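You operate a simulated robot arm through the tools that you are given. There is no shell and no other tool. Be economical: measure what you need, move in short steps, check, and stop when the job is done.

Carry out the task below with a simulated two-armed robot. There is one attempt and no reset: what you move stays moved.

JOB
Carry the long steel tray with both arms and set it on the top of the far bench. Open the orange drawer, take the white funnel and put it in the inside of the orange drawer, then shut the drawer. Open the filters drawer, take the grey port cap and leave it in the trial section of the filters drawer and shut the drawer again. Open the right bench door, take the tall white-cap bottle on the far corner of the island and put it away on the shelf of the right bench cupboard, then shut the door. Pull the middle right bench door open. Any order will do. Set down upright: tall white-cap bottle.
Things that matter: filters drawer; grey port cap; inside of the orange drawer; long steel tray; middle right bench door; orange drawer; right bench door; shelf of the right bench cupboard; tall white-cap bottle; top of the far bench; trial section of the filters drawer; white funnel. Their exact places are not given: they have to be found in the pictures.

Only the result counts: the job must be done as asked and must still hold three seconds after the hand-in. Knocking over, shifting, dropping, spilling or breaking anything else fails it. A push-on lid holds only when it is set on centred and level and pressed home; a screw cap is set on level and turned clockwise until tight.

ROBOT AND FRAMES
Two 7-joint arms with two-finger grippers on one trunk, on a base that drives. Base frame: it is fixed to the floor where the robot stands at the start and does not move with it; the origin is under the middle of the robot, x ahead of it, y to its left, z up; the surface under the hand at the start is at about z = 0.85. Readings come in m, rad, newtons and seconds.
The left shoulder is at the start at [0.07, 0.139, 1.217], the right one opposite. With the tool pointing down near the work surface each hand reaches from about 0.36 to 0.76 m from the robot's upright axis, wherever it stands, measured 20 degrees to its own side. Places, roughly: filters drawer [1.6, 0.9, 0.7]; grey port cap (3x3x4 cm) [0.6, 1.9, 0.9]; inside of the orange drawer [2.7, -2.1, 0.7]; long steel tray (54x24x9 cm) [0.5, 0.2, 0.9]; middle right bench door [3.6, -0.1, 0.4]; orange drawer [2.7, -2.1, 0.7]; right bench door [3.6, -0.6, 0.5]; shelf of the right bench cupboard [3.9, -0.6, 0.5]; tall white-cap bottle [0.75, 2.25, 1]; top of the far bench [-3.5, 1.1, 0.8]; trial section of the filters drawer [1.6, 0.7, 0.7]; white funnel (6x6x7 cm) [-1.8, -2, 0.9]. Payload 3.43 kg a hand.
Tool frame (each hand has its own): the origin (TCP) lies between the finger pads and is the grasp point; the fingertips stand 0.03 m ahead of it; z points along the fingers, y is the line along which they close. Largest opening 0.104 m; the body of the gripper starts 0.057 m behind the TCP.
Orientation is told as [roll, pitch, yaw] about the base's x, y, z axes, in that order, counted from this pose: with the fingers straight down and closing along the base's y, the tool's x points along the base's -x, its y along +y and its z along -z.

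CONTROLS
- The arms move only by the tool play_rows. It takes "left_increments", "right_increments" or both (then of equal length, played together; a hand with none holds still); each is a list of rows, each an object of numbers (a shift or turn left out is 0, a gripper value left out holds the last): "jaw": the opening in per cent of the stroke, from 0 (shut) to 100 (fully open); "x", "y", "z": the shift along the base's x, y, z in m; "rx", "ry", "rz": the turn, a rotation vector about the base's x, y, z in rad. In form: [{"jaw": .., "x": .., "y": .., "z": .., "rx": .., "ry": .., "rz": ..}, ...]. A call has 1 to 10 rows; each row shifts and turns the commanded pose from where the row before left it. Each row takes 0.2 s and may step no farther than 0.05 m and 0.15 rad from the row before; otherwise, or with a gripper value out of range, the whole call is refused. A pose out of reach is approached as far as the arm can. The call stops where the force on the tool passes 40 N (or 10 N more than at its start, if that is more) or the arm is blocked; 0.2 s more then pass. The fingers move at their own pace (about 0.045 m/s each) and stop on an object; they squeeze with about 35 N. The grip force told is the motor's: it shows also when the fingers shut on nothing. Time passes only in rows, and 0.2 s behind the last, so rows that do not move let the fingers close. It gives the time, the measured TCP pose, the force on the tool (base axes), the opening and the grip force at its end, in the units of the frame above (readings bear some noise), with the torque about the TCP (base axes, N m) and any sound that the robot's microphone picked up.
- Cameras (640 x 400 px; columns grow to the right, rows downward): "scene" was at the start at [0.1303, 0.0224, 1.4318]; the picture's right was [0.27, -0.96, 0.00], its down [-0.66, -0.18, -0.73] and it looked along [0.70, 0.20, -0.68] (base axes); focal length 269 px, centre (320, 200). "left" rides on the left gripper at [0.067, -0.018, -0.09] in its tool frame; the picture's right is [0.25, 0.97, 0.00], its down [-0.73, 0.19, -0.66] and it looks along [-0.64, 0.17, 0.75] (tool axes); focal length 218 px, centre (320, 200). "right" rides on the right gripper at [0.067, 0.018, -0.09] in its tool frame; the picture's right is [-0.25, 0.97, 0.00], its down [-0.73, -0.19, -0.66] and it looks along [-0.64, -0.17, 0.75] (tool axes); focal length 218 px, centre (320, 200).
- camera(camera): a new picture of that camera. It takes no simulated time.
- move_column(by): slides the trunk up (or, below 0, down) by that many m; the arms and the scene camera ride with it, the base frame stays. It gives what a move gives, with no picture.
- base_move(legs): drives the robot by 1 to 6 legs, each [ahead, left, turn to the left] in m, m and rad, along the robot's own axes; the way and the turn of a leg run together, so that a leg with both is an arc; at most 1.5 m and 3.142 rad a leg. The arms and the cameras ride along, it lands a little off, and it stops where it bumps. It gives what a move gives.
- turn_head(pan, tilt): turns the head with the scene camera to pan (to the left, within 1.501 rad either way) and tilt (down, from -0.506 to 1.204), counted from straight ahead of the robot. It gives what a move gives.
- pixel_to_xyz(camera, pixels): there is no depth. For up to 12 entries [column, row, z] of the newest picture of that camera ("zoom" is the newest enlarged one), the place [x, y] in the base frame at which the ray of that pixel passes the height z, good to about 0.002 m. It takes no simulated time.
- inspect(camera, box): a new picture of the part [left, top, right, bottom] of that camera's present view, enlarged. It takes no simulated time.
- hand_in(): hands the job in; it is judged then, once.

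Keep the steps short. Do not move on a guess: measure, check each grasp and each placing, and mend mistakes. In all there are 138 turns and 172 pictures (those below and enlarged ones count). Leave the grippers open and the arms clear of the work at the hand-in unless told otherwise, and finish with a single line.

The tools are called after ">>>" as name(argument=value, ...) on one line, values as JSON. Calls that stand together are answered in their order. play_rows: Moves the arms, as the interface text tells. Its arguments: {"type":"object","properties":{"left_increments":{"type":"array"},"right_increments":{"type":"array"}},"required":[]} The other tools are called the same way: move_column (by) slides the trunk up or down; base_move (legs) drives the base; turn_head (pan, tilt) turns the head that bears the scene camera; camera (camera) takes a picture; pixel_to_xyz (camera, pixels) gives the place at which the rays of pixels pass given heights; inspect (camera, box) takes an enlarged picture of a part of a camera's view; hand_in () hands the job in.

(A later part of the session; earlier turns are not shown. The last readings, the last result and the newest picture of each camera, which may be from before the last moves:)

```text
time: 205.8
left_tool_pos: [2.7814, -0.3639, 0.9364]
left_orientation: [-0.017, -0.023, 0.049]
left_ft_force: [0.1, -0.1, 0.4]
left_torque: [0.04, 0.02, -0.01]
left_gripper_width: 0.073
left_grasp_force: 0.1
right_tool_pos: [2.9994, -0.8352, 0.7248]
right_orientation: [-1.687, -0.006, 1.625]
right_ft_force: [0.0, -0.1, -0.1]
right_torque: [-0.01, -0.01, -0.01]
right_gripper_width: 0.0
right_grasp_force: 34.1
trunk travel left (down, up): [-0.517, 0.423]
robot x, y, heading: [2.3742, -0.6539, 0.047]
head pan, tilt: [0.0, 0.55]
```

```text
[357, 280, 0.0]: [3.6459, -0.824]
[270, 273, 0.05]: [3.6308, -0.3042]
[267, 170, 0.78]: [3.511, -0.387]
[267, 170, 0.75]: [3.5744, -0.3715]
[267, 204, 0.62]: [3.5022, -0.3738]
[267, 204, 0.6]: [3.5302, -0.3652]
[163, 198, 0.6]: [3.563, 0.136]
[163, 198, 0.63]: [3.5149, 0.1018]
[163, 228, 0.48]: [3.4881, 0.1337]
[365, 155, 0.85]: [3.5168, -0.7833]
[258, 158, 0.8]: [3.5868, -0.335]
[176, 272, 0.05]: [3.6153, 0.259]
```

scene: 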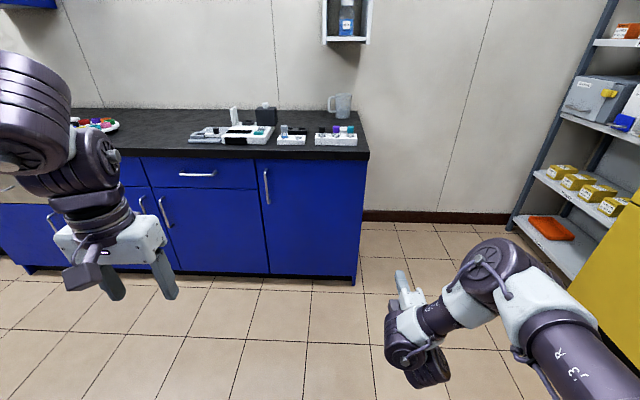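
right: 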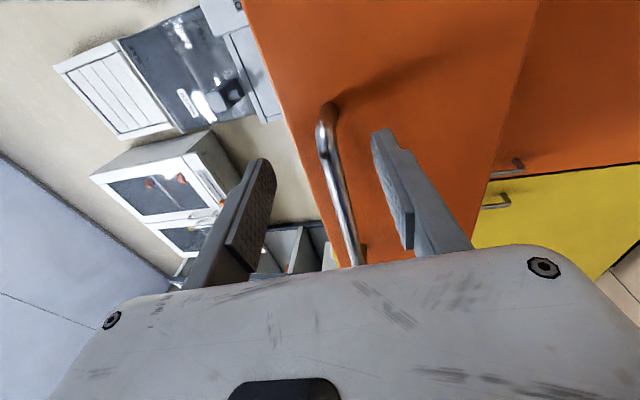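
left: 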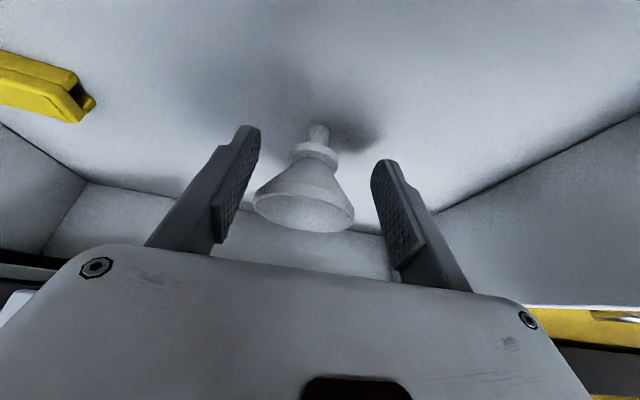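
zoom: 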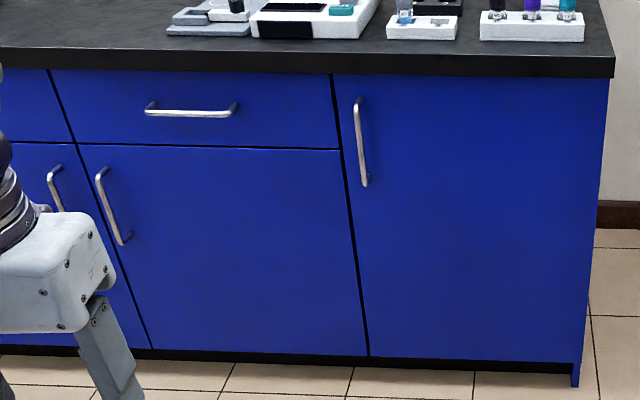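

The right door's bar is at about (3.56,-0.37), z 0.58–0.755, with the hinge near y=-0.80. I'll roll the right gripper so its fingers close sideways, and open it.

>>> play_rows(right_increments=[{"rx": 0.15, "jaw": 50}, {"rx": 0.15}, {"rx": 0.15}, {"rx": 0.15}, {"rx": 0.15}, {"rx": 0.15}, {"rx": 0.15}, {"rx": 0.15}, {"rx": 0.15}, {"rx": 0.15}])

>>> base_move(legs=[[0, 0, -0.045], [0.25, 0.48, 0]])

>>> camera(camera="scene")

>>> camera(camera="right")

```text
time: 207.9
left_tool_pos: [2.7817, -0.3634, 0.9355]
left_orientation: [-0.018, -0.022, 0.047]
left_ft_force: [0.1, 0.0, 0.0]
left_torque: [-0.03, 0.03, -0.01]
left_gripper_width: 0.0727
left_grasp_force: 0.1
right_tool_pos: [2.9889, -0.8144, 0.7356]
right_orientation: [-2.362, -1.486, 2.241]
right_ft_force: [0.8, 0.2, 0.1]
right_torque: [-0.03, 0.01, -0.01]
right_gripper_width: 0.0521
right_grasp_force: 0.1
right hand out of reach, approached as far as the arm can: row 9, 10
trunk travel left (down, up): [-0.517, 0.423]
robot x, y, heading: [2.3694, -0.6523, 0.045]
head pan, tilt: [0.0, 0.55]
```

```text
time: 211.5
left_tool_pos: [3.0502, 0.097, 0.936]
left_orientation: [-0.017, -0.022, -0.001]
left_ft_force: [0.3, -0.2, -0.1]
left_torque: [0.02, 0.0, -0.03]
left_gripper_width: 0.0729
left_grasp_force: 0.0
right_tool_pos: [3.2356, -0.3641, 0.7342]
right_orientation: [-2.34, -1.485, 2.167]
right_ft_force: [0.1, 0.0, -0.2]
right_torque: [0.02, -0.04, -0.02]
right_gripper_width: 0.052
right_grasp_force: 0.0
trunk travel left (down, up): [-0.517, 0.423]
robot x, y, heading: [2.6272, -0.1756, -0.007]
head pan, tilt: [0.0, 0.55]
```

```text
86 pictures are left
```

scene: 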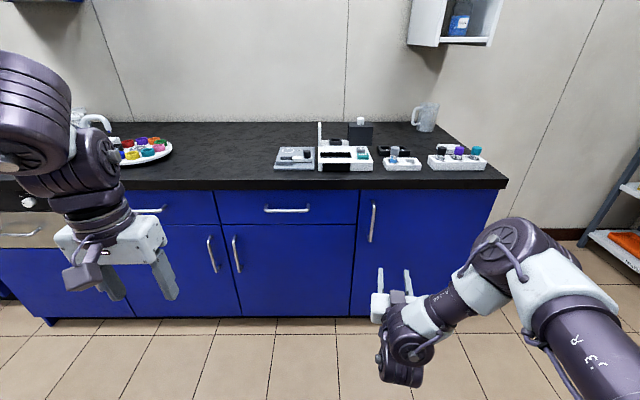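

```text
85 pictures are left
```

right: 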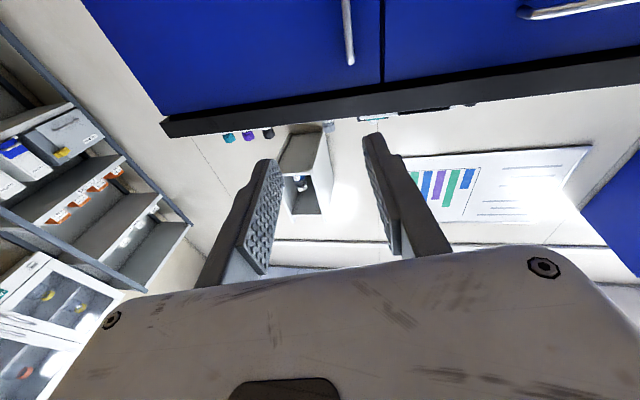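

>>> pixel_to_xyz(camera="scene", pixels=[[372, 205, 0.75], [372, 205, 0.76], [371, 241, 0.58], [371, 241, 0.6], [372, 222, 0.67], [495, 215, 0.75]])

>>> pixel_to_xyz(camera="right", pixels=[[350, 62, 0.74], [350, 62, 0.75], [350, 62, 0.76], [346, 10, 0.66], [346, 10, 0.68]])

```text
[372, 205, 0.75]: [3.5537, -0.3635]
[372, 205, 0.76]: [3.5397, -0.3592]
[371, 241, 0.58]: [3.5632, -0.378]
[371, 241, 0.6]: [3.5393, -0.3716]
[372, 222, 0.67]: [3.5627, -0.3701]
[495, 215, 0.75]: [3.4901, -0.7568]
```

```text
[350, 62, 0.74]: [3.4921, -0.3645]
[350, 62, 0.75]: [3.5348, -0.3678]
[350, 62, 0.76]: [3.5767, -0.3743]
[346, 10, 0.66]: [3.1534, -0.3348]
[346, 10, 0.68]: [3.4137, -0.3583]
```

The bar is at (3.55,-0.368) and my hand at y -0.364. I'll lower 6 cm, drive forward 0.26, and check.

>>> move_column(by=-0.06)

>>> base_move(legs=[[0.26, 0, 0]])

>>> camera(camera="right")

>>> camera(camera="scene")

```text
time: 212.5
left_tool_pos: [3.0498, 0.0964, 0.8769]
left_orientation: [-0.018, -0.022, -0.002]
left_ft_force: [1.3, 0.6, -0.3]
left_torque: [-0.02, 0.03, 0.02]
left_gripper_width: 0.0727
left_grasp_force: 0.0
right_tool_pos: [3.2356, -0.3642, 0.6748]
right_orientation: [-2.346, -1.486, 2.172]
right_ft_force: [0.3, 0.4, -0.2]
right_torque: [0.0, 0.04, 0.02]
right_gripper_width: 0.0521
right_grasp_force: 0.1
trunk travel left (down, up): [-0.457, 0.483]
robot x, y, heading: [2.6229, -0.1764, -0.003]
head pan, tilt: [0.0, 0.55]
```

```text
time: 214.4
left_tool_pos: [3.31, 0.0936, 0.8751]
left_orientation: [-0.016, -0.021, -0.001]
left_ft_force: [-0.7, -0.4, -0.5]
left_torque: [0.01, 0.02, -0.03]
left_gripper_width: 0.0731
left_grasp_force: 0.0
right_tool_pos: [3.4962, -0.3662, 0.6733]
right_orientation: [-2.334, -1.486, 2.161]
right_ft_force: [0.4, 0.9, -1.0]
right_torque: [-0.02, -0.02, 0.0]
right_gripper_width: 0.0521
right_grasp_force: 0.0
trunk travel left (down, up): [-0.457, 0.483]
robot x, y, heading: [2.8848, -0.177, -0.006]
head pan, tilt: [0.0, 0.55]
```

```text
84 pictures are left
```

right: 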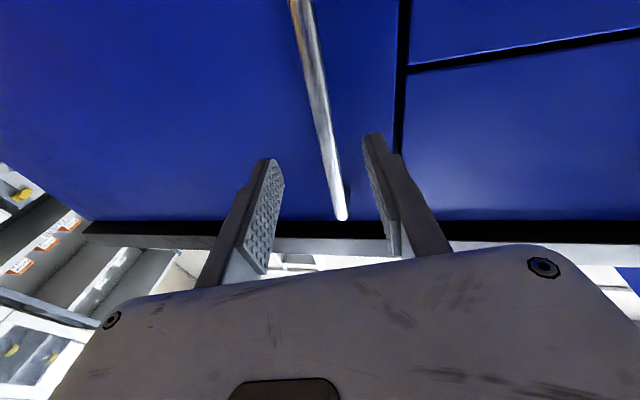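

```text
83 pictures are left
```

scene: 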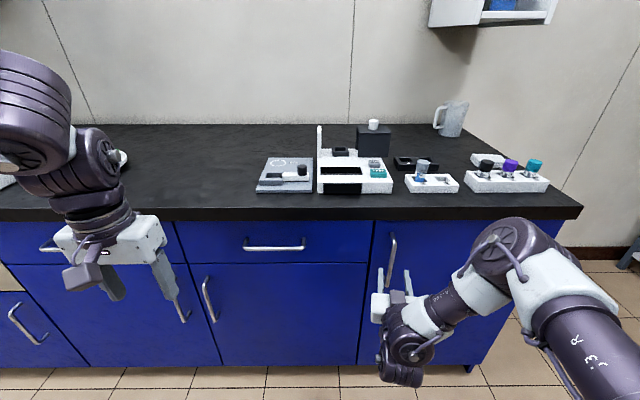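

The bar is between the fingers. I'll advance 4.5 cm and close.

>>> play_rows(right_increments=[{"x": 0.015}, {"x": 0.015}, {"x": 0.012}, {"jaw": 0}, {}, {}, {}])

>>> camera(camera="right")

```text
time: 215.9
left_tool_pos: [3.3108, 0.092, 0.8761]
left_orientation: [-0.018, -0.02, -0.009]
left_ft_force: [-0.3, 0.5, -0.4]
left_torque: [-0.02, 0.02, -0.03]
left_gripper_width: 0.073
left_grasp_force: 0.0
right_tool_pos: [3.5327, -0.367, 0.6812]
right_orientation: [-2.336, -1.478, 2.14]
right_ft_force: [0.9, -11.3, 1.6]
right_torque: [0.99, 0.55, -0.03]
right_gripper_width: 0.0128
right_grasp_force: 35.5
right hand out of reach, approached as far as the arm can: row 2, 3
trunk travel left (down, up): [-0.457, 0.483]
robot x, y, heading: [2.8897, -0.1783, -0.01]
head pan, tilt: [0.0, 0.55]
stopped in row 7 (right hand): the force on the tool passed its limit at 43 N (the readings are from after the stop); the commanded pose is now the measured one
```

```text
82 pictures are left
```

right: 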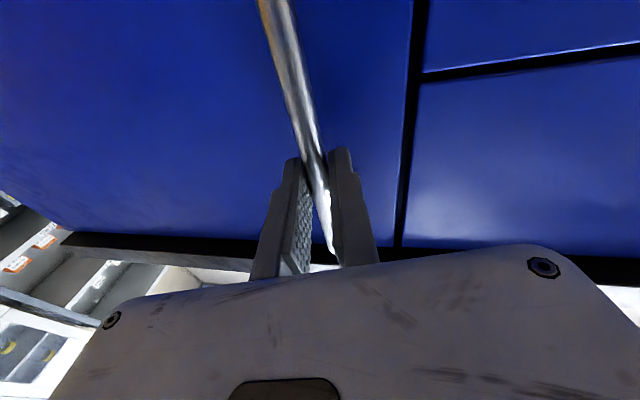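

Gripped. I'll open the door by driving a rigid arc about the hinge near (3.6,-0.79), with a small first step.

>>> base_move(legs=[[-0.124, -0.142, 0.2]])

>>> camera(camera="scene")

```text
time: 217.4
left_tool_pos: [3.138, 0.0165, 0.8771]
left_orientation: [-0.013, -0.024, 0.196]
left_ft_force: [-0.7, 0.8, -0.6]
left_torque: [-0.01, 0.01, 0.02]
left_gripper_width: 0.0728
left_grasp_force: 0.1
right_tool_pos: [3.448, -0.3849, 0.6813]
right_orientation: [-2.358, -1.48, 2.366]
right_ft_force: [8.8, -30.6, -0.5]
right_torque: [0.91, -0.16, -0.07]
right_gripper_width: 0.0127
right_grasp_force: 44.9
trunk travel left (down, up): [-0.457, 0.483]
robot x, y, heading: [2.7752, -0.3254, 0.19]
head pan, tilt: [0.0, 0.55]
```

```text
81 pictures are left
```

scene: 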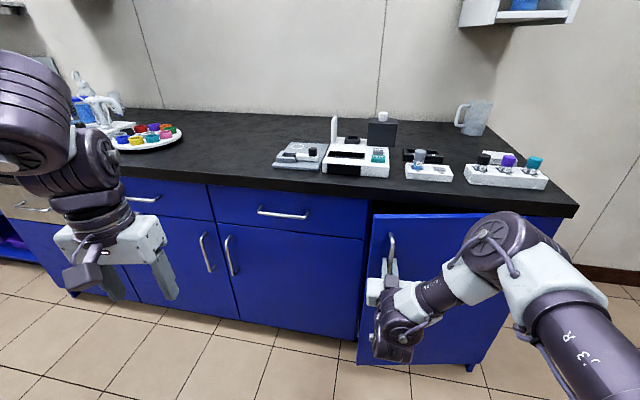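

The arc works. I'll relieve the side force slightly with the arm and continue.

>>> play_rows(right_increments=[{"y": -0.005}, {}])

>>> base_move(legs=[[-0.184, -0.217, 0.3]])

>>> camera(camera="scene")

```text
time: 218.0
left_tool_pos: [3.1374, 0.0215, 0.8752]
left_orientation: [-0.017, -0.02, 0.198]
left_ft_force: [0.0, -0.4, 0.3]
left_torque: [-0.03, 0.0, 0.0]
left_gripper_width: 0.0728
left_grasp_force: 0.1
right_tool_pos: [3.447, -0.387, 0.6816]
right_orientation: [-2.302, -1.48, 2.305]
right_ft_force: [-3.0, 5.1, -5.7]
right_torque: [1.14, -0.55, -0.01]
right_gripper_width: 0.0126
right_grasp_force: 45.2
trunk travel left (down, up): [-0.457, 0.483]
robot x, y, heading: [2.7749, -0.331, 0.19]
head pan, tilt: [0.0, 0.55]
```

```text
time: 219.7
left_tool_pos: [2.9622, -0.1086, 0.8777]
left_orientation: [-0.016, -0.022, 0.436]
left_ft_force: [-1.6, 0.2, 0.0]
left_torque: [0.04, 0.0, 0.0]
left_gripper_width: 0.0728
left_grasp_force: 0.0
right_tool_pos: [3.3564, -0.4289, 0.6821]
right_orientation: [-2.363, -1.49, 2.61]
right_ft_force: [-4.4, 5.9, -6.5]
right_torque: [1.12, 0.48, 0.01]
right_gripper_width: 0.0125
right_grasp_force: 45.4
trunk travel left (down, up): [-0.457, 0.483]
robot x, y, heading: [2.6941, -0.5295, 0.43]
head pan, tilt: [0.0, 0.55]
stopped in leg 1: the force on the tool passed its limit at 42 N (the readings are from after the stop); the commanded pose is now the measured one
```

```text
80 pictures are left
```

scene: 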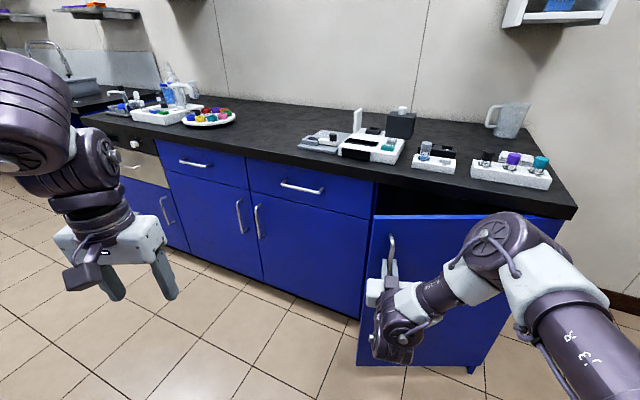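

The door is at about 0.45 rad. I'll continue in small arcs.

>>> base_move(legs=[[-0.123, -0.143, 0.2]])

>>> base_move(legs=[[-0.123, -0.143, 0.2]])

>>> base_move(legs=[[-0.123, -0.143, 0.2]])

>>> camera(camera="scene")

```text
time: 221.2
left_tool_pos: [2.8373, -0.2438, 0.8752]
left_orientation: [-0.017, -0.02, 0.637]
left_ft_force: [0.8, -0.8, 0.6]
left_torque: [-0.01, 0.01, 0.0]
left_gripper_width: 0.0732
left_grasp_force: 0.1
right_tool_pos: [3.2869, -0.481, 0.681]
right_orientation: [-2.319, -1.482, 2.763]
right_ft_force: [-10.9, 12.9, -15.9]
right_torque: [0.8, 0.54, 0.23]
right_gripper_width: 0.0122
right_grasp_force: 45.1
trunk travel left (down, up): [-0.457, 0.483]
robot x, y, heading: [2.6573, -0.7149, 0.627]
head pan, tilt: [0.0, 0.55]
```

```text
time: 222.8
left_tool_pos: [2.7413, -0.4045, 0.8755]
left_orientation: [-0.018, -0.021, 0.834]
left_ft_force: [0.1, 0.9, 0.0]
left_torque: [0.01, 0.02, 0.01]
left_gripper_width: 0.0727
left_grasp_force: 0.1
right_tool_pos: [3.2287, -0.5473, 0.6796]
right_orientation: [-2.316, -1.483, 2.959]
right_ft_force: [-14.2, 10.7, -9.3]
right_torque: [0.7, 0.77, 0.23]
right_gripper_width: 0.0126
right_grasp_force: 44.6
trunk travel left (down, up): [-0.457, 0.483]
robot x, y, heading: [2.6582, -0.9025, 0.832]
head pan, tilt: [0.0, 0.55]
```

```text
time: 224.3
left_tool_pos: [2.6791, -0.584, 0.876]
left_orientation: [-0.02, -0.021, 1.037]
left_ft_force: [0.1, -0.6, 0.2]
left_torque: [0.0, 0.0, 0.0]
left_gripper_width: 0.073
left_grasp_force: 0.1
right_tool_pos: [3.184, -0.6256, 0.6798]
right_orientation: [-2.321, -1.485, -3.115]
right_ft_force: [-6.9, 3.5, -4.2]
right_torque: [0.66, 0.7, 0.19]
right_gripper_width: 0.0128
right_grasp_force: 45.2
trunk travel left (down, up): [-0.457, 0.483]
robot x, y, heading: [2.6936, -1.0839, 1.033]
head pan, tilt: [0.0, 0.55]
```

```text
79 pictures are left
```

scene: 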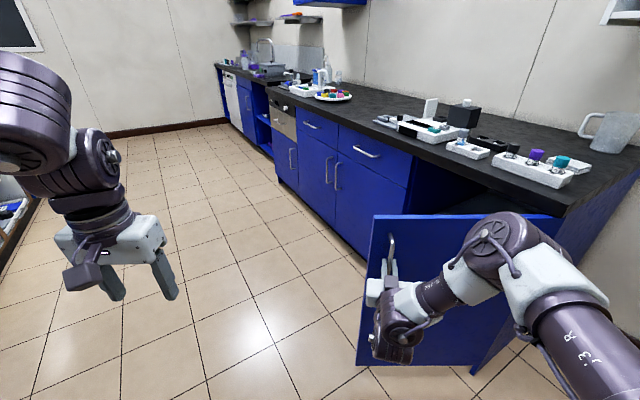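

Excellent, about 1.05 rad. Two more small arcs.

>>> base_move(legs=[[-0.123, -0.143, 0.2]])

>>> base_move(legs=[[-0.123, -0.143, 0.2]])

>>> camera(camera="scene")

```text
time: 225.9
left_tool_pos: [2.6542, -0.7665, 0.875]
left_orientation: [-0.021, -0.021, 1.239]
left_ft_force: [-0.1, 0.0, -0.1]
left_torque: [0.02, 0.01, -0.01]
left_gripper_width: 0.0726
left_grasp_force: 0.1
right_tool_pos: [3.1575, -0.7065, 0.6811]
right_orientation: [-2.309, -1.488, -2.925]
right_ft_force: [-18.2, 5.0, -2.7]
right_torque: [0.41, 0.92, 0.23]
right_gripper_width: 0.0124
right_grasp_force: 44.9
trunk travel left (down, up): [-0.457, 0.483]
robot x, y, heading: [2.774, -1.255, 1.231]
head pan, tilt: [0.0, 0.55]
```

```text
time: 227.4
left_tool_pos: [2.6694, -0.9543, 0.8747]
left_orientation: [-0.021, -0.019, 1.439]
left_ft_force: [-0.8, 0.3, 0.0]
left_torque: [-0.01, -0.01, 0.02]
left_gripper_width: 0.0729
left_grasp_force: 0.0
right_tool_pos: [3.1461, -0.7941, 0.682]
right_orientation: [-2.296, -1.487, -2.732]
right_ft_force: [-31.6, 1.8, -1.7]
right_torque: [0.07, 1.07, 0.37]
right_gripper_width: 0.0125
right_grasp_force: 45.2
trunk travel left (down, up): [-0.457, 0.483]
robot x, y, heading: [2.8831, -1.4117, 1.433]
head pan, tilt: [0.0, 0.55]
```

```text
78 pictures are left
```

scene: 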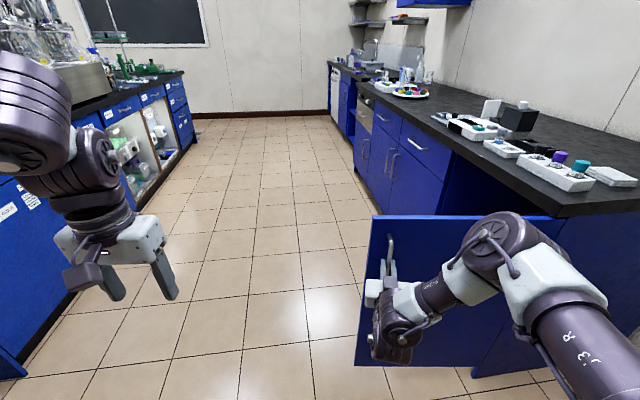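

The door is about 1.46 rad open. I'll release the bar, back off 10 cm, and slide away to the west.

>>> play_rows(right_increments=[{"jaw": 60}, {}, {}, {}])

>>> base_move(legs=[[-0.1, 0, 0], [0, 0.4, 0]])

>>> camera(camera="scene")

```text
time: 228.4
left_tool_pos: [2.6709, -0.9532, 0.8762]
left_orientation: [-0.018, -0.022, 1.44]
left_ft_force: [0.4, 0.8, -0.3]
left_torque: [0.03, 0.01, -0.01]
left_gripper_width: 0.0729
left_grasp_force: 0.1
right_tool_pos: [3.1492, -0.7946, 0.6815]
right_orientation: [-2.307, -1.491, -2.721]
right_ft_force: [0.0, 0.1, -0.5]
right_torque: [0.03, 0.0, 0.01]
right_gripper_width: 0.0621
right_grasp_force: 0.1
trunk travel left (down, up): [-0.457, 0.483]
robot x, y, heading: [2.8855, -1.4096, 1.438]
head pan, tilt: [0.0, 0.55]
```

```text
time: 231.6
left_tool_pos: [2.2684, -0.9993, 0.8756]
left_orientation: [-0.019, -0.021, 1.438]
left_ft_force: [0.0, 0.4, 0.0]
left_torque: [0.0, 0.02, -0.01]
left_gripper_width: 0.0728
left_grasp_force: 0.1
right_tool_pos: [2.7468, -0.8403, 0.6806]
right_orientation: [-2.302, -1.49, -2.729]
right_ft_force: [-0.6, -0.6, 0.2]
right_torque: [0.0, 0.03, 0.01]
right_gripper_width: 0.0623
right_grasp_force: 0.0
trunk travel left (down, up): [-0.457, 0.483]
robot x, y, heading: [2.4821, -1.4518, 1.435]
head pan, tilt: [0.0, 0.55]
```

```text
77 pictures are left
```

scene: 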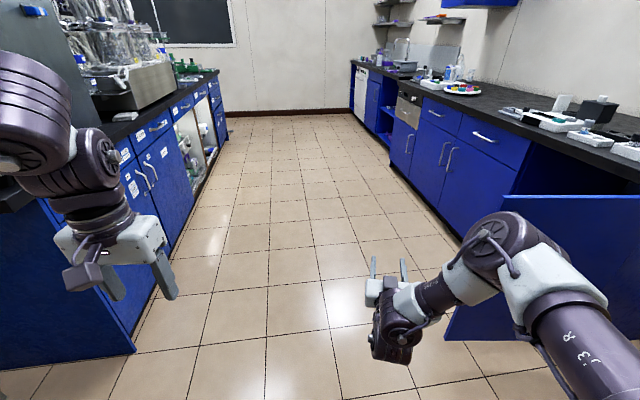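

The door stays open. I'll drive up the aisle to about y=0.9 and face the island's east side to see the filters drawer.

>>> base_move(legs=[[0, 0, 0.13], [1.2, -0.05, 0], [1.1, -0.05, 0], [0, 0, 1.57]])

>>> turn_head(pan=0.0, tilt=0.45)

>>> camera(camera="scene")

```text
time: 247.3
left_tool_pos: [2.1713, 0.6105, 0.8752]
left_orientation: [-0.017, -0.021, 3.073]
left_ft_force: [-0.7, -0.6, 0.2]
left_torque: [0.0, 0.01, 0.04]
left_gripper_width: 0.0726
left_grasp_force: 0.0
right_tool_pos: [1.9816, 1.0774, 0.6808]
right_orientation: [-2.306, -1.491, -1.091]
right_ft_force: [0.2, -0.5, 0.6]
right_torque: [-0.03, -0.01, 0.01]
right_gripper_width: 0.0625
right_grasp_force: 0.0
trunk travel left (down, up): [-0.457, 0.483]
robot x, y, heading: [2.6134, 0.849, 3.064]
head pan, tilt: [0.0, 0.55]
```

```text
time: 248.0
left_tool_pos: [2.1713, 0.6097, 0.8762]
left_orientation: [-0.016, -0.021, 3.074]
left_ft_force: [0.5, 0.0, -0.1]
left_torque: [-0.01, 0.0, 0.0]
left_gripper_width: 0.0731
left_grasp_force: 0.1
right_tool_pos: [1.9817, 1.0771, 0.6807]
right_orientation: [-2.306, -1.49, -1.089]
right_ft_force: [0.5, 1.0, 0.5]
right_torque: [0.0, 0.0, 0.01]
right_gripper_width: 0.0624
right_grasp_force: 0.0
trunk travel left (down, up): [-0.457, 0.483]
robot x, y, heading: [2.6132, 0.8507, 3.068]
head pan, tilt: [0.0, 0.45]
```

```text
76 pictures are left
```

scene: 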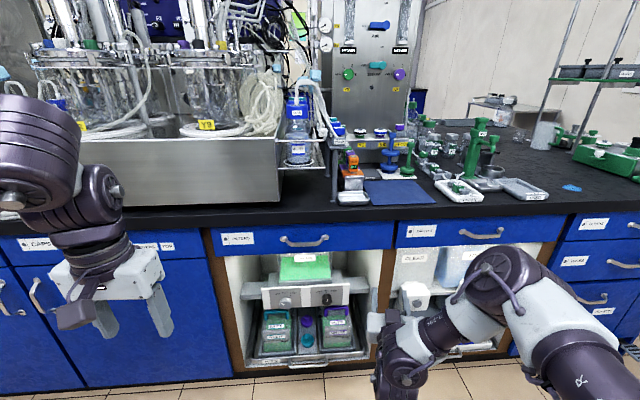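

>>> inspect(camera="scene", box=[200, 200, 400, 270])

>>> pixel_to_xyz(camera="scene", pixels=[[304, 241, 0.77], [304, 241, 0.75], [280, 241, 0.77], [328, 241, 0.77], [211, 250, 0.72], [396, 245, 0.72], [230, 376, 0.0], [300, 205, 0.85], [570, 188, 0.85]])

```text
3.20 times, centred on (300, 235) of scene
```

zoom: 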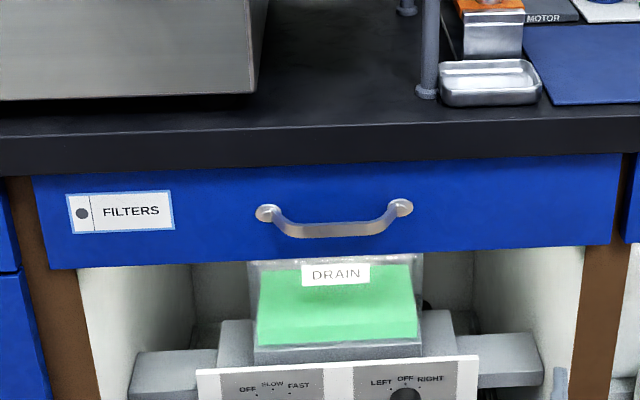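

```text
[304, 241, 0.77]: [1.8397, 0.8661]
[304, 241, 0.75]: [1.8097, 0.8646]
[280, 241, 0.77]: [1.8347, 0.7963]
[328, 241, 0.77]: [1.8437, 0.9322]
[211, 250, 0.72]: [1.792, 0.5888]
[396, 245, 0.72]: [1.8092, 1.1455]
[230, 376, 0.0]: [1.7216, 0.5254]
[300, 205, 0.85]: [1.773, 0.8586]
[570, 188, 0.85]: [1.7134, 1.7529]
```

The FILTERS drawer is found, with its handle at y≈0.865, z≈0.765. I'll square up and back off a little, then roll the right gripper to close vertically.

>>> base_move(legs=[[-0.1, 0, 0.073]])

>>> play_rows(right_increments=[{"rx": 0.15, "jaw": 32}, {"rx": 0.15}, {"rx": 0.15}, {"rx": 0.15}, {"rx": 0.15}, {"rx": 0.15}, {"rx": 0.15}, {"rx": 0.15}, {"rx": 0.15}, {"rx": 0.15}])

```text
time: 249.1
left_tool_pos: [2.2891, 0.5755, 0.8758]
left_orientation: [-0.016, -0.02, -3.137]
left_ft_force: [0.0, -0.1, 0.0]
left_torque: [-0.04, 0.02, 0.02]
left_gripper_width: 0.0727
left_grasp_force: 0.0
right_tool_pos: [2.0664, 1.028, 0.6817]
right_orientation: [-2.312, -1.489, -1.007]
right_ft_force: [-0.2, 1.2, -0.5]
right_torque: [0.0, -0.03, 0.0]
right_gripper_width: 0.0623
right_grasp_force: 0.1
trunk travel left (down, up): [-0.457, 0.483]
robot x, y, heading: [2.7096, 0.8495, 3.137]
head pan, tilt: [0.0, 0.45]
```

```text
time: 251.3
left_tool_pos: [2.2901, 0.5755, 0.8761]
left_orientation: [-0.019, -0.022, -3.138]
left_ft_force: [0.5, 0.6, -0.2]
left_torque: [-0.01, -0.02, -0.01]
left_gripper_width: 0.0726
left_grasp_force: 0.0
right_tool_pos: [2.0659, 1.0279, 0.6803]
right_orientation: [-1.752, -0.002, -1.529]
right_ft_force: [-0.7, 0.0, -1.1]
right_torque: [-0.01, -0.03, -0.03]
right_gripper_width: 0.0334
right_grasp_force: 0.1
trunk travel left (down, up): [-0.457, 0.483]
robot x, y, heading: [2.7085, 0.8489, 3.142]
head pan, tilt: [0.0, 0.45]
```

Good orientation. I'll raise 8 cm and line up with the handle, stopping 10 cm short to remeasure.

>>> move_column(by=0.08)

>>> base_move(legs=[[0.13, 0.163, 0]])

>>> camera(camera="right")

>>> inspect(camera="scene", box=[260, 210, 460, 335])

```text
time: 252.5
left_tool_pos: [2.2898, 0.5748, 0.9556]
left_orientation: [-0.017, -0.021, -3.137]
left_ft_force: [-0.7, 0.4, 0.2]
left_torque: [0.01, 0.01, 0.05]
left_gripper_width: 0.0727
left_grasp_force: 0.1
right_tool_pos: [2.0657, 1.0272, 0.7597]
right_orientation: [-1.753, -0.003, -1.528]
right_ft_force: [0.2, 0.3, 0.1]
right_torque: [0.0, -0.01, 0.01]
right_gripper_width: 0.0332
right_grasp_force: 0.0
trunk travel left (down, up): [-0.537, 0.403]
robot x, y, heading: [2.7097, 0.8511, 3.143]
head pan, tilt: [0.0, 0.45]
```

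```text
time: 254.2
left_tool_pos: [2.1581, 0.4131, 0.9552]
left_orientation: [-0.017, -0.021, -3.14]
left_ft_force: [0.4, 1.0, -0.2]
left_torque: [0.05, 0.0, 0.02]
left_gripper_width: 0.0725
left_grasp_force: 0.1
right_tool_pos: [1.9369, 0.8643, 0.7599]
right_orientation: [-1.75, -0.001, -1.53]
right_ft_force: [0.5, -0.7, -0.7]
right_torque: [-0.02, 0.01, -0.01]
right_gripper_width: 0.0332
right_grasp_force: 0.0
trunk travel left (down, up): [-0.537, 0.403]
robot x, y, heading: [2.5805, 0.6839, 3.139]
head pan, tilt: [0.0, 0.45]
```

```text
74 pictures are left
```

right: 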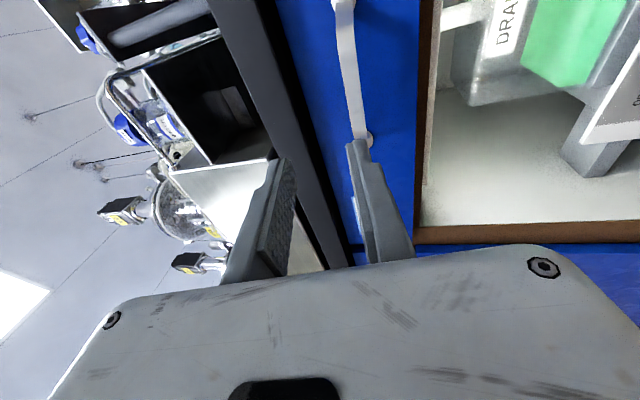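

```text
3.20 times, centred on (360, 272) of scene
```

zoom: 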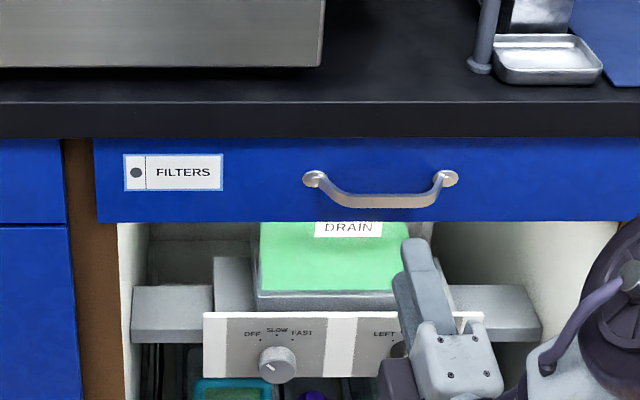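

>>> pixel_to_xyz(camera="zoom", pixels=[[382, 202, 0.74], [382, 202, 0.76], [382, 202, 0.78], [312, 180, 0.77], [450, 179, 0.77]])

>>> pixel_to_xyz(camera="right", pixels=[[352, 75, 0.74], [352, 75, 0.75], [352, 75, 0.76], [352, 75, 0.765], [346, 30, 0.75], [364, 140, 0.75]])

```text
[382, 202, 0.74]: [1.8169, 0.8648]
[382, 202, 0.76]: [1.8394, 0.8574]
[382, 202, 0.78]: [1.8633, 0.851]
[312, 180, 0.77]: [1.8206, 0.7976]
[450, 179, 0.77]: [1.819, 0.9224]
```

```text
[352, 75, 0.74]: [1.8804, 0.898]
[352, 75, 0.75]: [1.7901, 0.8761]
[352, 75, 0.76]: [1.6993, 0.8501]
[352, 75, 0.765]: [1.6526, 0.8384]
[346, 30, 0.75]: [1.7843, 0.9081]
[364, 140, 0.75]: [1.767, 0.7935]
```

The bar is at (1.824,0.86,0.746). I'll lower 1.4 cm, drive 0.08, then advance with the arm and close.

>>> move_column(by=-0.015)

>>> base_move(legs=[[0.085, 0, 0]])

>>> camera(camera="right")

```text
time: 254.8
left_tool_pos: [2.1587, 0.4125, 0.9401]
left_orientation: [-0.018, -0.021, -3.139]
left_ft_force: [0.0, -0.6, 0.4]
left_torque: [0.01, -0.02, 0.0]
left_gripper_width: 0.0729
left_grasp_force: 0.0
right_tool_pos: [1.9362, 0.8654, 0.7451]
right_orientation: [-1.754, -0.002, -1.531]
right_ft_force: [-0.2, -0.8, 0.7]
right_torque: [-0.03, 0.0, 0.01]
right_gripper_width: 0.0333
right_grasp_force: 0.0
trunk travel left (down, up): [-0.522, 0.418]
robot x, y, heading: [2.5809, 0.687, 3.136]
head pan, tilt: [0.0, 0.45]
```

```text
time: 255.8
left_tool_pos: [2.0749, 0.4127, 0.9419]
left_orientation: [-0.018, -0.021, -3.14]
left_ft_force: [-0.1, 0.6, -0.6]
left_torque: [-0.02, -0.01, 0.0]
left_gripper_width: 0.0727
left_grasp_force: 0.1
right_tool_pos: [1.8542, 0.8646, 0.7444]
right_orientation: [-1.754, -0.003, -1.529]
right_ft_force: [-0.1, -0.8, -0.5]
right_torque: [0.01, 0.02, 0.02]
right_gripper_width: 0.0337
right_grasp_force: 0.1
trunk travel left (down, up): [-0.522, 0.418]
robot x, y, heading: [2.4995, 0.6841, 3.138]
head pan, tilt: [0.0, 0.45]
```

```text
72 pictures are left
```

right: 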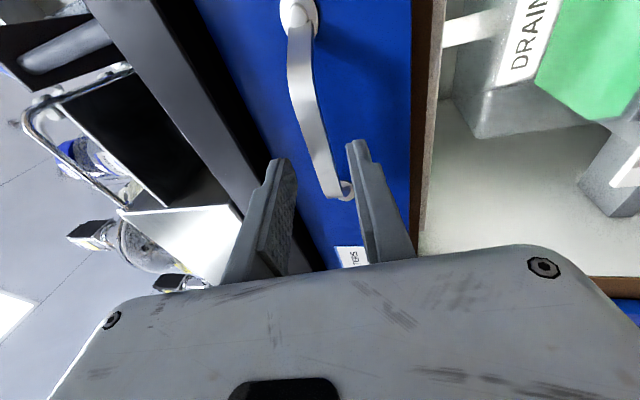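

The bow handle is between the fingers. I'll advance 2 cm and close.

>>> play_rows(right_increments=[{"x": -0.012}, {"x": -0.01}, {"jaw": 0}, {}, {}])

>>> base_move(legs=[[-0.26, 0, 0]])

>>> turn_head(pan=-0.1, tilt=0.65)

>>> camera(camera="scene")

```text
time: 257.1
left_tool_pos: [2.0723, 0.4134, 0.939]
left_orientation: [-0.018, -0.017, -3.138]
left_ft_force: [-0.2, 0.1, -0.2]
left_torque: [0.02, 0.02, 0.02]
left_gripper_width: 0.0726
left_grasp_force: 0.0
right_tool_pos: [1.845, 0.8619, 0.7461]
right_orientation: [-1.747, -0.004, -1.531]
right_ft_force: [-1.1, -3.2, -23.5]
right_torque: [0.57, -0.53, -0.37]
right_gripper_width: 0.0097
right_grasp_force: 42.1
right hand out of reach, approached as far as the arm can: row 1, 2
trunk travel left (down, up): [-0.522, 0.418]
robot x, y, heading: [2.4944, 0.6875, 3.135]
head pan, tilt: [0.0, 0.45]
```

```text
time: 259.1
left_tool_pos: [2.334, 0.4127, 0.9398]
left_orientation: [-0.018, -0.021, -3.142]
left_ft_force: [-0.1, -0.5, -0.2]
left_torque: [0.01, -0.01, -0.02]
left_gripper_width: 0.0729
left_grasp_force: 0.1
right_tool_pos: [2.1072, 0.8622, 0.7451]
right_orientation: [-1.744, -0.002, -1.533]
right_ft_force: [-0.4, -0.1, -3.8]
right_torque: [0.43, -0.06, 0.03]
right_gripper_width: 0.0095
right_grasp_force: 43.3
trunk travel left (down, up): [-0.522, 0.418]
robot x, y, heading: [2.7594, 0.6827, 3.132]
head pan, tilt: [0.0, 0.45]
stopped in leg 1: the force on the tool passed its limit at 40 N (the readings are from after the stop); the commanded pose is now the measured one
```

```text
time: 259.8
left_tool_pos: [2.3342, 0.4133, 0.9404]
left_orientation: [-0.016, -0.022, -3.142]
left_ft_force: [1.0, -1.2, -0.9]
left_torque: [0.03, 0.02, -0.02]
left_gripper_width: 0.073
left_grasp_force: 0.0
right_tool_pos: [2.1063, 0.8614, 0.7448]
right_orientation: [-1.744, -0.002, -1.532]
right_ft_force: [0.6, -0.2, -4.5]
right_torque: [0.47, -0.07, -0.14]
right_gripper_width: 0.0097
right_grasp_force: 43.3
trunk travel left (down, up): [-0.522, 0.418]
robot x, y, heading: [2.7591, 0.6809, 3.131]
head pan, tilt: [-0.099, 0.649]
```

```text
71 pictures are left
```

scene: 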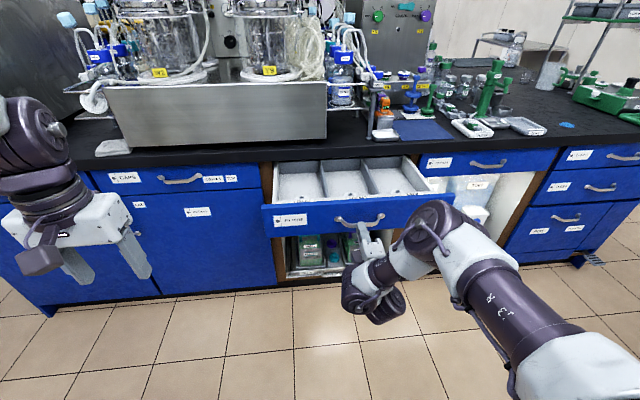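

The drawer is open to its stop and has three sections. I'll read their labels.

>>> inspect(camera="scene", box=[255, 145, 465, 275])

>>> pixel_to_xyz(camera="scene", pixels=[[280, 203, 0.72], [325, 200, 0.72], [300, 185, 0.68], [262, 207, 0.79], [455, 196, 0.79], [297, 163, 0.79], [317, 163, 0.79], [404, 156, 0.79]])

```text
3.05 times, centred on (360, 210) of scene
```

zoom: 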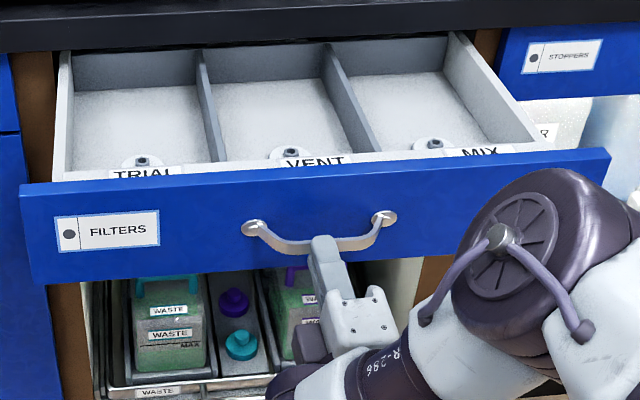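

```text
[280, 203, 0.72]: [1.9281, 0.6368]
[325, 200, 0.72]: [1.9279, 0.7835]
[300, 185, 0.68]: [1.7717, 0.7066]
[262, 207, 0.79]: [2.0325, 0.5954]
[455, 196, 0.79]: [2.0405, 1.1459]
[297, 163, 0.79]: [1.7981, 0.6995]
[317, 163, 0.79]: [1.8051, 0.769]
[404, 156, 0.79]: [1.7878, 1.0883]
```

The leftmost section is TRIAL. I'll release the handle, back off, and head north around the island for the cap, looking as I go.

>>> play_rows(right_increments=[{"jaw": 50}, {}, {}])

>>> base_move(legs=[[-0.12, 0, 0], [0, 0, -1.56], [1.2, 0.1, 0], [1.1, 0.1, 0]])

>>> turn_head(pan=0.8, tilt=0.4)

>>> camera(camera="scene")

```text
time: 260.6
left_tool_pos: [2.3342, 0.412, 0.9412]
left_orientation: [-0.017, -0.022, -3.143]
left_ft_force: [-0.6, 0.1, -0.3]
left_torque: [-0.01, -0.01, 0.01]
left_gripper_width: 0.073
left_grasp_force: 0.1
right_tool_pos: [2.1077, 0.8608, 0.7462]
right_orientation: [-1.745, -0.001, -1.533]
right_ft_force: [0.4, 0.3, 0.1]
right_torque: [0.0, 0.0, 0.02]
right_gripper_width: 0.0522
right_grasp_force: 0.1
trunk travel left (down, up): [-0.522, 0.418]
robot x, y, heading: [2.7587, 0.6842, 3.131]
head pan, tilt: [-0.099, 0.649]
```

```text
time: 275.4
left_tool_pos: [2.4368, 3.2346, 0.9412]
left_orientation: [-0.017, -0.021, 1.564]
left_ft_force: [0.3, 0.3, 0.9]
left_torque: [0.04, 0.0, -0.02]
left_gripper_width: 0.0728
left_grasp_force: 0.2
right_tool_pos: [2.8865, 3.4553, 0.7432]
right_orientation: [-1.737, -0.004, -3.11]
right_ft_force: [1.1, -8.2, 3.8]
right_torque: [-0.12, -0.06, -0.07]
right_gripper_width: 0.0466
right_grasp_force: 0.1
trunk travel left (down, up): [-0.522, 0.418]
robot x, y, heading: [2.7047, 2.809, 1.56]
head pan, tilt: [-0.099, 0.649]
stopped in leg 4: the force on the tool passed its limit at 66 N (the readings are from after the stop); the commanded pose is now the measured one
```

```text
time: 276.6
left_tool_pos: [2.4359, 3.2339, 0.9415]
left_orientation: [-0.018, -0.022, 1.564]
left_ft_force: [-0.6, 0.1, 0.3]
left_torque: [0.06, -0.04, 0.01]
left_gripper_width: 0.0728
left_grasp_force: 0.0
right_tool_pos: [2.8869, 3.4557, 0.7433]
right_orientation: [-1.736, -0.001, -3.111]
right_ft_force: [1.2, -12.2, 2.0]
right_torque: [-0.25, -0.04, -0.16]
right_gripper_width: 0.0474
right_grasp_force: 0.0
trunk travel left (down, up): [-0.522, 0.418]
robot x, y, heading: [2.7041, 2.813, 1.56]
head pan, tilt: [0.799, 0.4]
```

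```text
69 pictures are left
```

scene: 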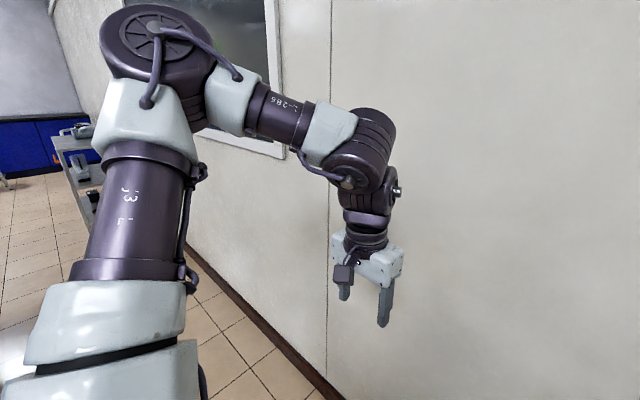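

The right fingertips touched the north wall at y≈3.49. I'll back off, turn west and look at the island's north end.

>>> base_move(legs=[[-0.3, 0, 0], [0, 0, 1.57]])

>>> turn_head(pan=0.1, tilt=0.45)

>>> camera(camera="scene")

```text
time: 282.5
left_tool_pos: [2.2716, 2.2458, 0.9411]
left_orientation: [-0.018, -0.021, 3.121]
left_ft_force: [-0.5, -0.2, 0.7]
left_torque: [0.01, -0.01, 0.03]
left_gripper_width: 0.0728
left_grasp_force: 0.0
right_tool_pos: [2.0561, 2.6993, 0.7429]
right_orientation: [-1.734, -0.002, -1.553]
right_ft_force: [0.2, -0.1, 0.0]
right_torque: [0.0, 0.0, -0.02]
right_gripper_width: 0.052
right_grasp_force: 0.1
trunk travel left (down, up): [-0.522, 0.418]
robot x, y, heading: [2.7023, 2.5085, 3.112]
head pan, tilt: [0.799, 0.4]
```

```text
time: 283.6
left_tool_pos: [2.2713, 2.2462, 0.9416]
left_orientation: [-0.018, -0.021, 3.123]
left_ft_force: [-0.1, -0.6, 0.1]
left_torque: [0.03, -0.03, 0.0]
left_gripper_width: 0.073
left_grasp_force: 0.1
right_tool_pos: [2.0553, 2.6999, 0.7421]
right_orientation: [-1.733, 0.0, -1.552]
right_ft_force: [0.2, -0.3, -0.1]
right_torque: [-0.01, 0.0, -0.03]
right_gripper_width: 0.052
right_grasp_force: 0.0
trunk travel left (down, up): [-0.522, 0.418]
robot x, y, heading: [2.6981, 2.5103, 3.115]
head pan, tilt: [0.099, 0.45]
```

```text
68 pictures are left
```

scene: 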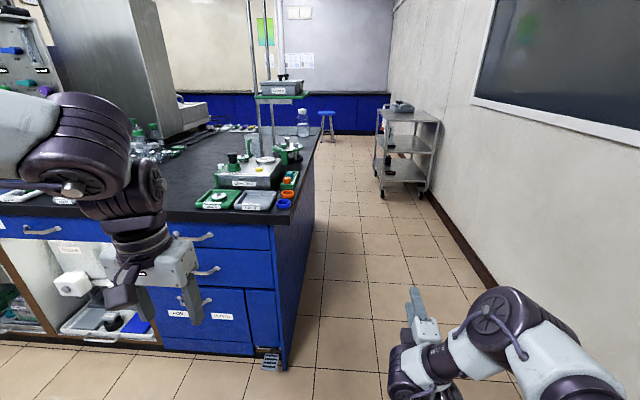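

The bottle is visible at (303,122) on the island's far corner. I'll measure the island edges, trolley and bottle.

>>> pixel_to_xyz(camera="scene", pixels=[[276, 222, 0.85], [322, 131, 0.85], [302, 136, 0.85], [380, 195, 0.0], [425, 193, 0], [376, 160, 0.0], [284, 370, 0], [490, 290, 0], [283, 205, 0.85]])

>>> inspect(camera="scene", box=[230, 80, 450, 220])

```text
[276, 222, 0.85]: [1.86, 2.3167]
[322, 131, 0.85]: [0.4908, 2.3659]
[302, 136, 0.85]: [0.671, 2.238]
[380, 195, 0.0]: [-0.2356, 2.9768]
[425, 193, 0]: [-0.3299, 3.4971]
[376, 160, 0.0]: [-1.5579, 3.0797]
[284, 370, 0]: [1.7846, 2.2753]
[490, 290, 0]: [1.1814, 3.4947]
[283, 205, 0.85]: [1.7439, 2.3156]
```

```text
2.86 times, centred on (340, 150) of scene
```

zoom: 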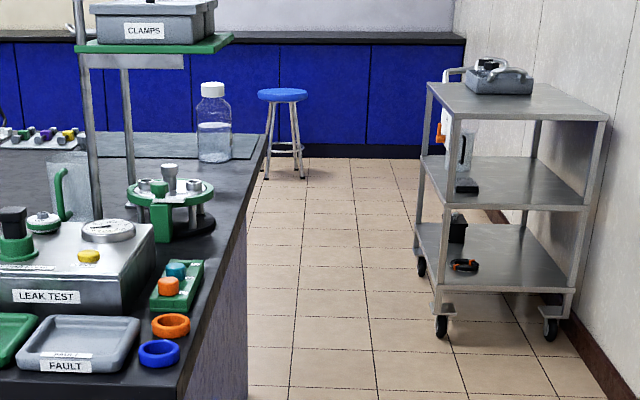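

The north aisle is too tight for the elbows. The bottle and the cap can both be picked from the west side, so I'll go back the known way with the trunk raised.

>>> move_column(by=0.4)

>>> base_move(legs=[[0, 0, 1.6], [1.5, 0, 0], [1.5, 0, 0], [0.4, 0, 0], [0, 0, 1.57], [0, -0.4, 0]])

```text
time: 287.4
left_tool_pos: [2.2706, 2.2472, 1.3405]
left_orientation: [-0.018, -0.02, 3.124]
left_ft_force: [0.0, 0.3, 0.3]
left_torque: [-0.01, 0.01, -0.01]
left_gripper_width: 0.0726
left_grasp_force: 0.0
right_tool_pos: [2.0554, 2.6989, 1.1424]
right_orientation: [-1.734, -0.003, -1.554]
right_ft_force: [-0.3, -1.0, -0.8]
right_torque: [-0.01, -0.01, 0.0]
right_gripper_width: 0.0523
right_grasp_force: 0.0
trunk travel left (down, up): [-0.922, 0.018]
robot x, y, heading: [2.7008, 2.5099, 3.117]
head pan, tilt: [0.099, 0.45]
```

```text
time: 313.9
left_tool_pos: [3.2106, -1.022, 1.3397]
left_orientation: [-0.02, -0.022, 0.049]
left_ft_force: [0.6, 0.1, 0.4]
left_torque: [-0.02, 0.0, -0.02]
left_gripper_width: 0.0727
left_grasp_force: 0.0
right_tool_pos: [3.4558, -1.4597, 1.1424]
right_orientation: [-1.735, 0.0, 1.655]
right_ft_force: [-1.2, 0.7, -0.2]
right_torque: [-0.02, 0.03, 0.01]
right_gripper_width: 0.052
right_grasp_force: 0.2
trunk travel left (down, up): [-0.922, 0.018]
robot x, y, heading: [2.8019, -1.317, 0.043]
head pan, tilt: [0.099, 0.45]
```

>>> base_move(legs=[[0, 0, -0.045], [-1.4, -0.05, 0], [-1.4, 0, 0], [-0.75, 0, 0], [0, 1.5, 0], [0, 1.5, 0]])

>>> turn_head(pan=0.1, tilt=0.55)

>>> camera(camera="scene")

```text
time: 345.6
left_tool_pos: [-0.2032, 1.9228, 1.3411]
left_orientation: [-0.017, -0.022, -0.052]
left_ft_force: [-0.8, 0.1, 0.5]
left_torque: [0.01, 0.02, -0.01]
left_gripper_width: 0.0727
left_grasp_force: 0.1
right_tool_pos: [-0.0018, 1.4625, 1.1427]
right_orientation: [-1.735, -0.001, 1.555]
right_ft_force: [-0.9, 0.6, 0.3]
right_torque: [0.01, -0.03, 0.01]
right_gripper_width: 0.0522
right_grasp_force: 0.1
trunk travel left (down, up): [-0.922, 0.018]
robot x, y, heading: [-0.6394, 1.6732, -0.059]
head pan, tilt: [0.099, 0.45]
```

```text
time: 346.3
left_tool_pos: [-0.2031, 1.9237, 1.3404]
left_orientation: [-0.017, -0.019, -0.053]
left_ft_force: [0.1, 0.7, 0.7]
left_torque: [-0.02, 0.0, -0.01]
left_gripper_width: 0.0728
left_grasp_force: 0.0
right_tool_pos: [-0.0015, 1.4638, 1.1413]
right_orientation: [-1.734, -0.002, 1.555]
right_ft_force: [0.8, 0.5, 0.0]
right_torque: [-0.02, 0.01, 0.0]
right_gripper_width: 0.0518
right_grasp_force: 0.0
trunk travel left (down, up): [-0.922, 0.018]
robot x, y, heading: [-0.6374, 1.6774, -0.059]
head pan, tilt: [0.099, 0.55]
```

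```text
66 pictures are left
```

scene: 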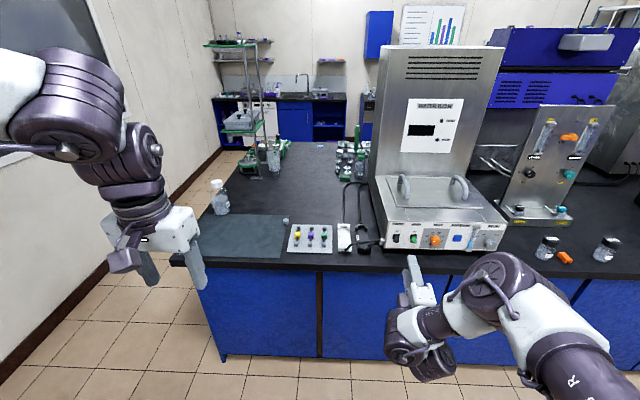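

>>> inspect(camera="scene", box=[190, 165, 350, 265])

>>> pixel_to_xyz(camera="scene", pixels=[[221, 213, 0.86], [216, 182, 1.05], [285, 223, 0.85], [285, 219, 0.89], [200, 262, 0.85], [330, 268, 0.85], [221, 195, 0.95], [296, 250, 0.85], [294, 225, 0.85]])

```text
4.00 times, centred on (270, 215) of scene
```

zoom: 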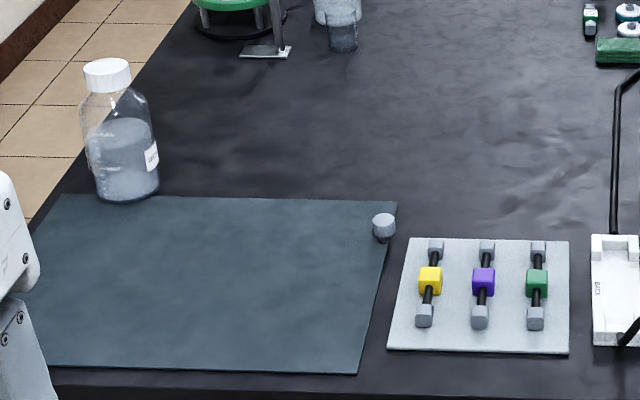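

```text
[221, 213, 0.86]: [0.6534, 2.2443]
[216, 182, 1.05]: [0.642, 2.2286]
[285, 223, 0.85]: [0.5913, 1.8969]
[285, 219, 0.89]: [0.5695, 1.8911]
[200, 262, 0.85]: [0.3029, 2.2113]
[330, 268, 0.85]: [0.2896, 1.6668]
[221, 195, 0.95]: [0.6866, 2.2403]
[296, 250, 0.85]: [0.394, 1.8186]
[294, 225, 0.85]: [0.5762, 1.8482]
```

Cap at about (0.585,1.894); bottle near (0.68,2.24). First, in free space, I'll roll the right gripper back to closing sideways and raise it.

>>> play_rows(right_increments=[{"rx": 0.15}, {"rx": 0.15}, {"rx": 0.15}, {"rx": 0.15}, {"rx": 0.15}, {"rx": 0.15}, {"rx": 0.15}, {"rx": 0.15}, {"rx": 0.15}, {"rx": 0.15}])

>>> play_rows(right_increments=[{"z": 0.04, "jaw": 100}, {"z": 0.04}, {"z": 0.04}, {"z": 0.04}, {"z": 0.04}, {"z": 0.03}, {}])

```text
time: 348.5
left_tool_pos: [-0.2024, 1.9245, 1.3412]
left_orientation: [-0.018, -0.021, -0.052]
left_ft_force: [-0.2, -0.2, 0.3]
left_torque: [-0.02, 0.01, -0.02]
left_gripper_width: 0.073
left_grasp_force: 0.1
right_tool_pos: [-0.0122, 1.4808, 1.1499]
right_orientation: [-1.503, -1.501, 1.329]
right_ft_force: [0.0, 0.1, -0.4]
right_torque: [0.01, -0.01, 0.02]
right_gripper_width: 0.052
right_grasp_force: 0.0
right hand out of reach, approached as far as the arm can: row 9, 10
trunk travel left (down, up): [-0.922, 0.018]
robot x, y, heading: [-0.6392, 1.6745, -0.062]
head pan, tilt: [0.099, 0.55]
```

```text
time: 350.1
left_tool_pos: [-0.2032, 1.9245, 1.3407]
left_orientation: [-0.017, -0.021, -0.053]
left_ft_force: [0.2, -0.1, 0.3]
left_torque: [0.03, 0.02, 0.0]
left_gripper_width: 0.0728
left_grasp_force: 0.1
right_tool_pos: [-0.0098, 1.483, 1.3802]
right_orientation: [-1.518, -1.499, 1.352]
right_ft_force: [0.0, 0.0, 0.3]
right_torque: [-0.02, -0.03, 0.02]
right_gripper_width: 0.1039
right_grasp_force: 0.1
trunk travel left (down, up): [-0.922, 0.018]
robot x, y, heading: [-0.6373, 1.6762, -0.06]
head pan, tilt: [0.099, 0.55]
```

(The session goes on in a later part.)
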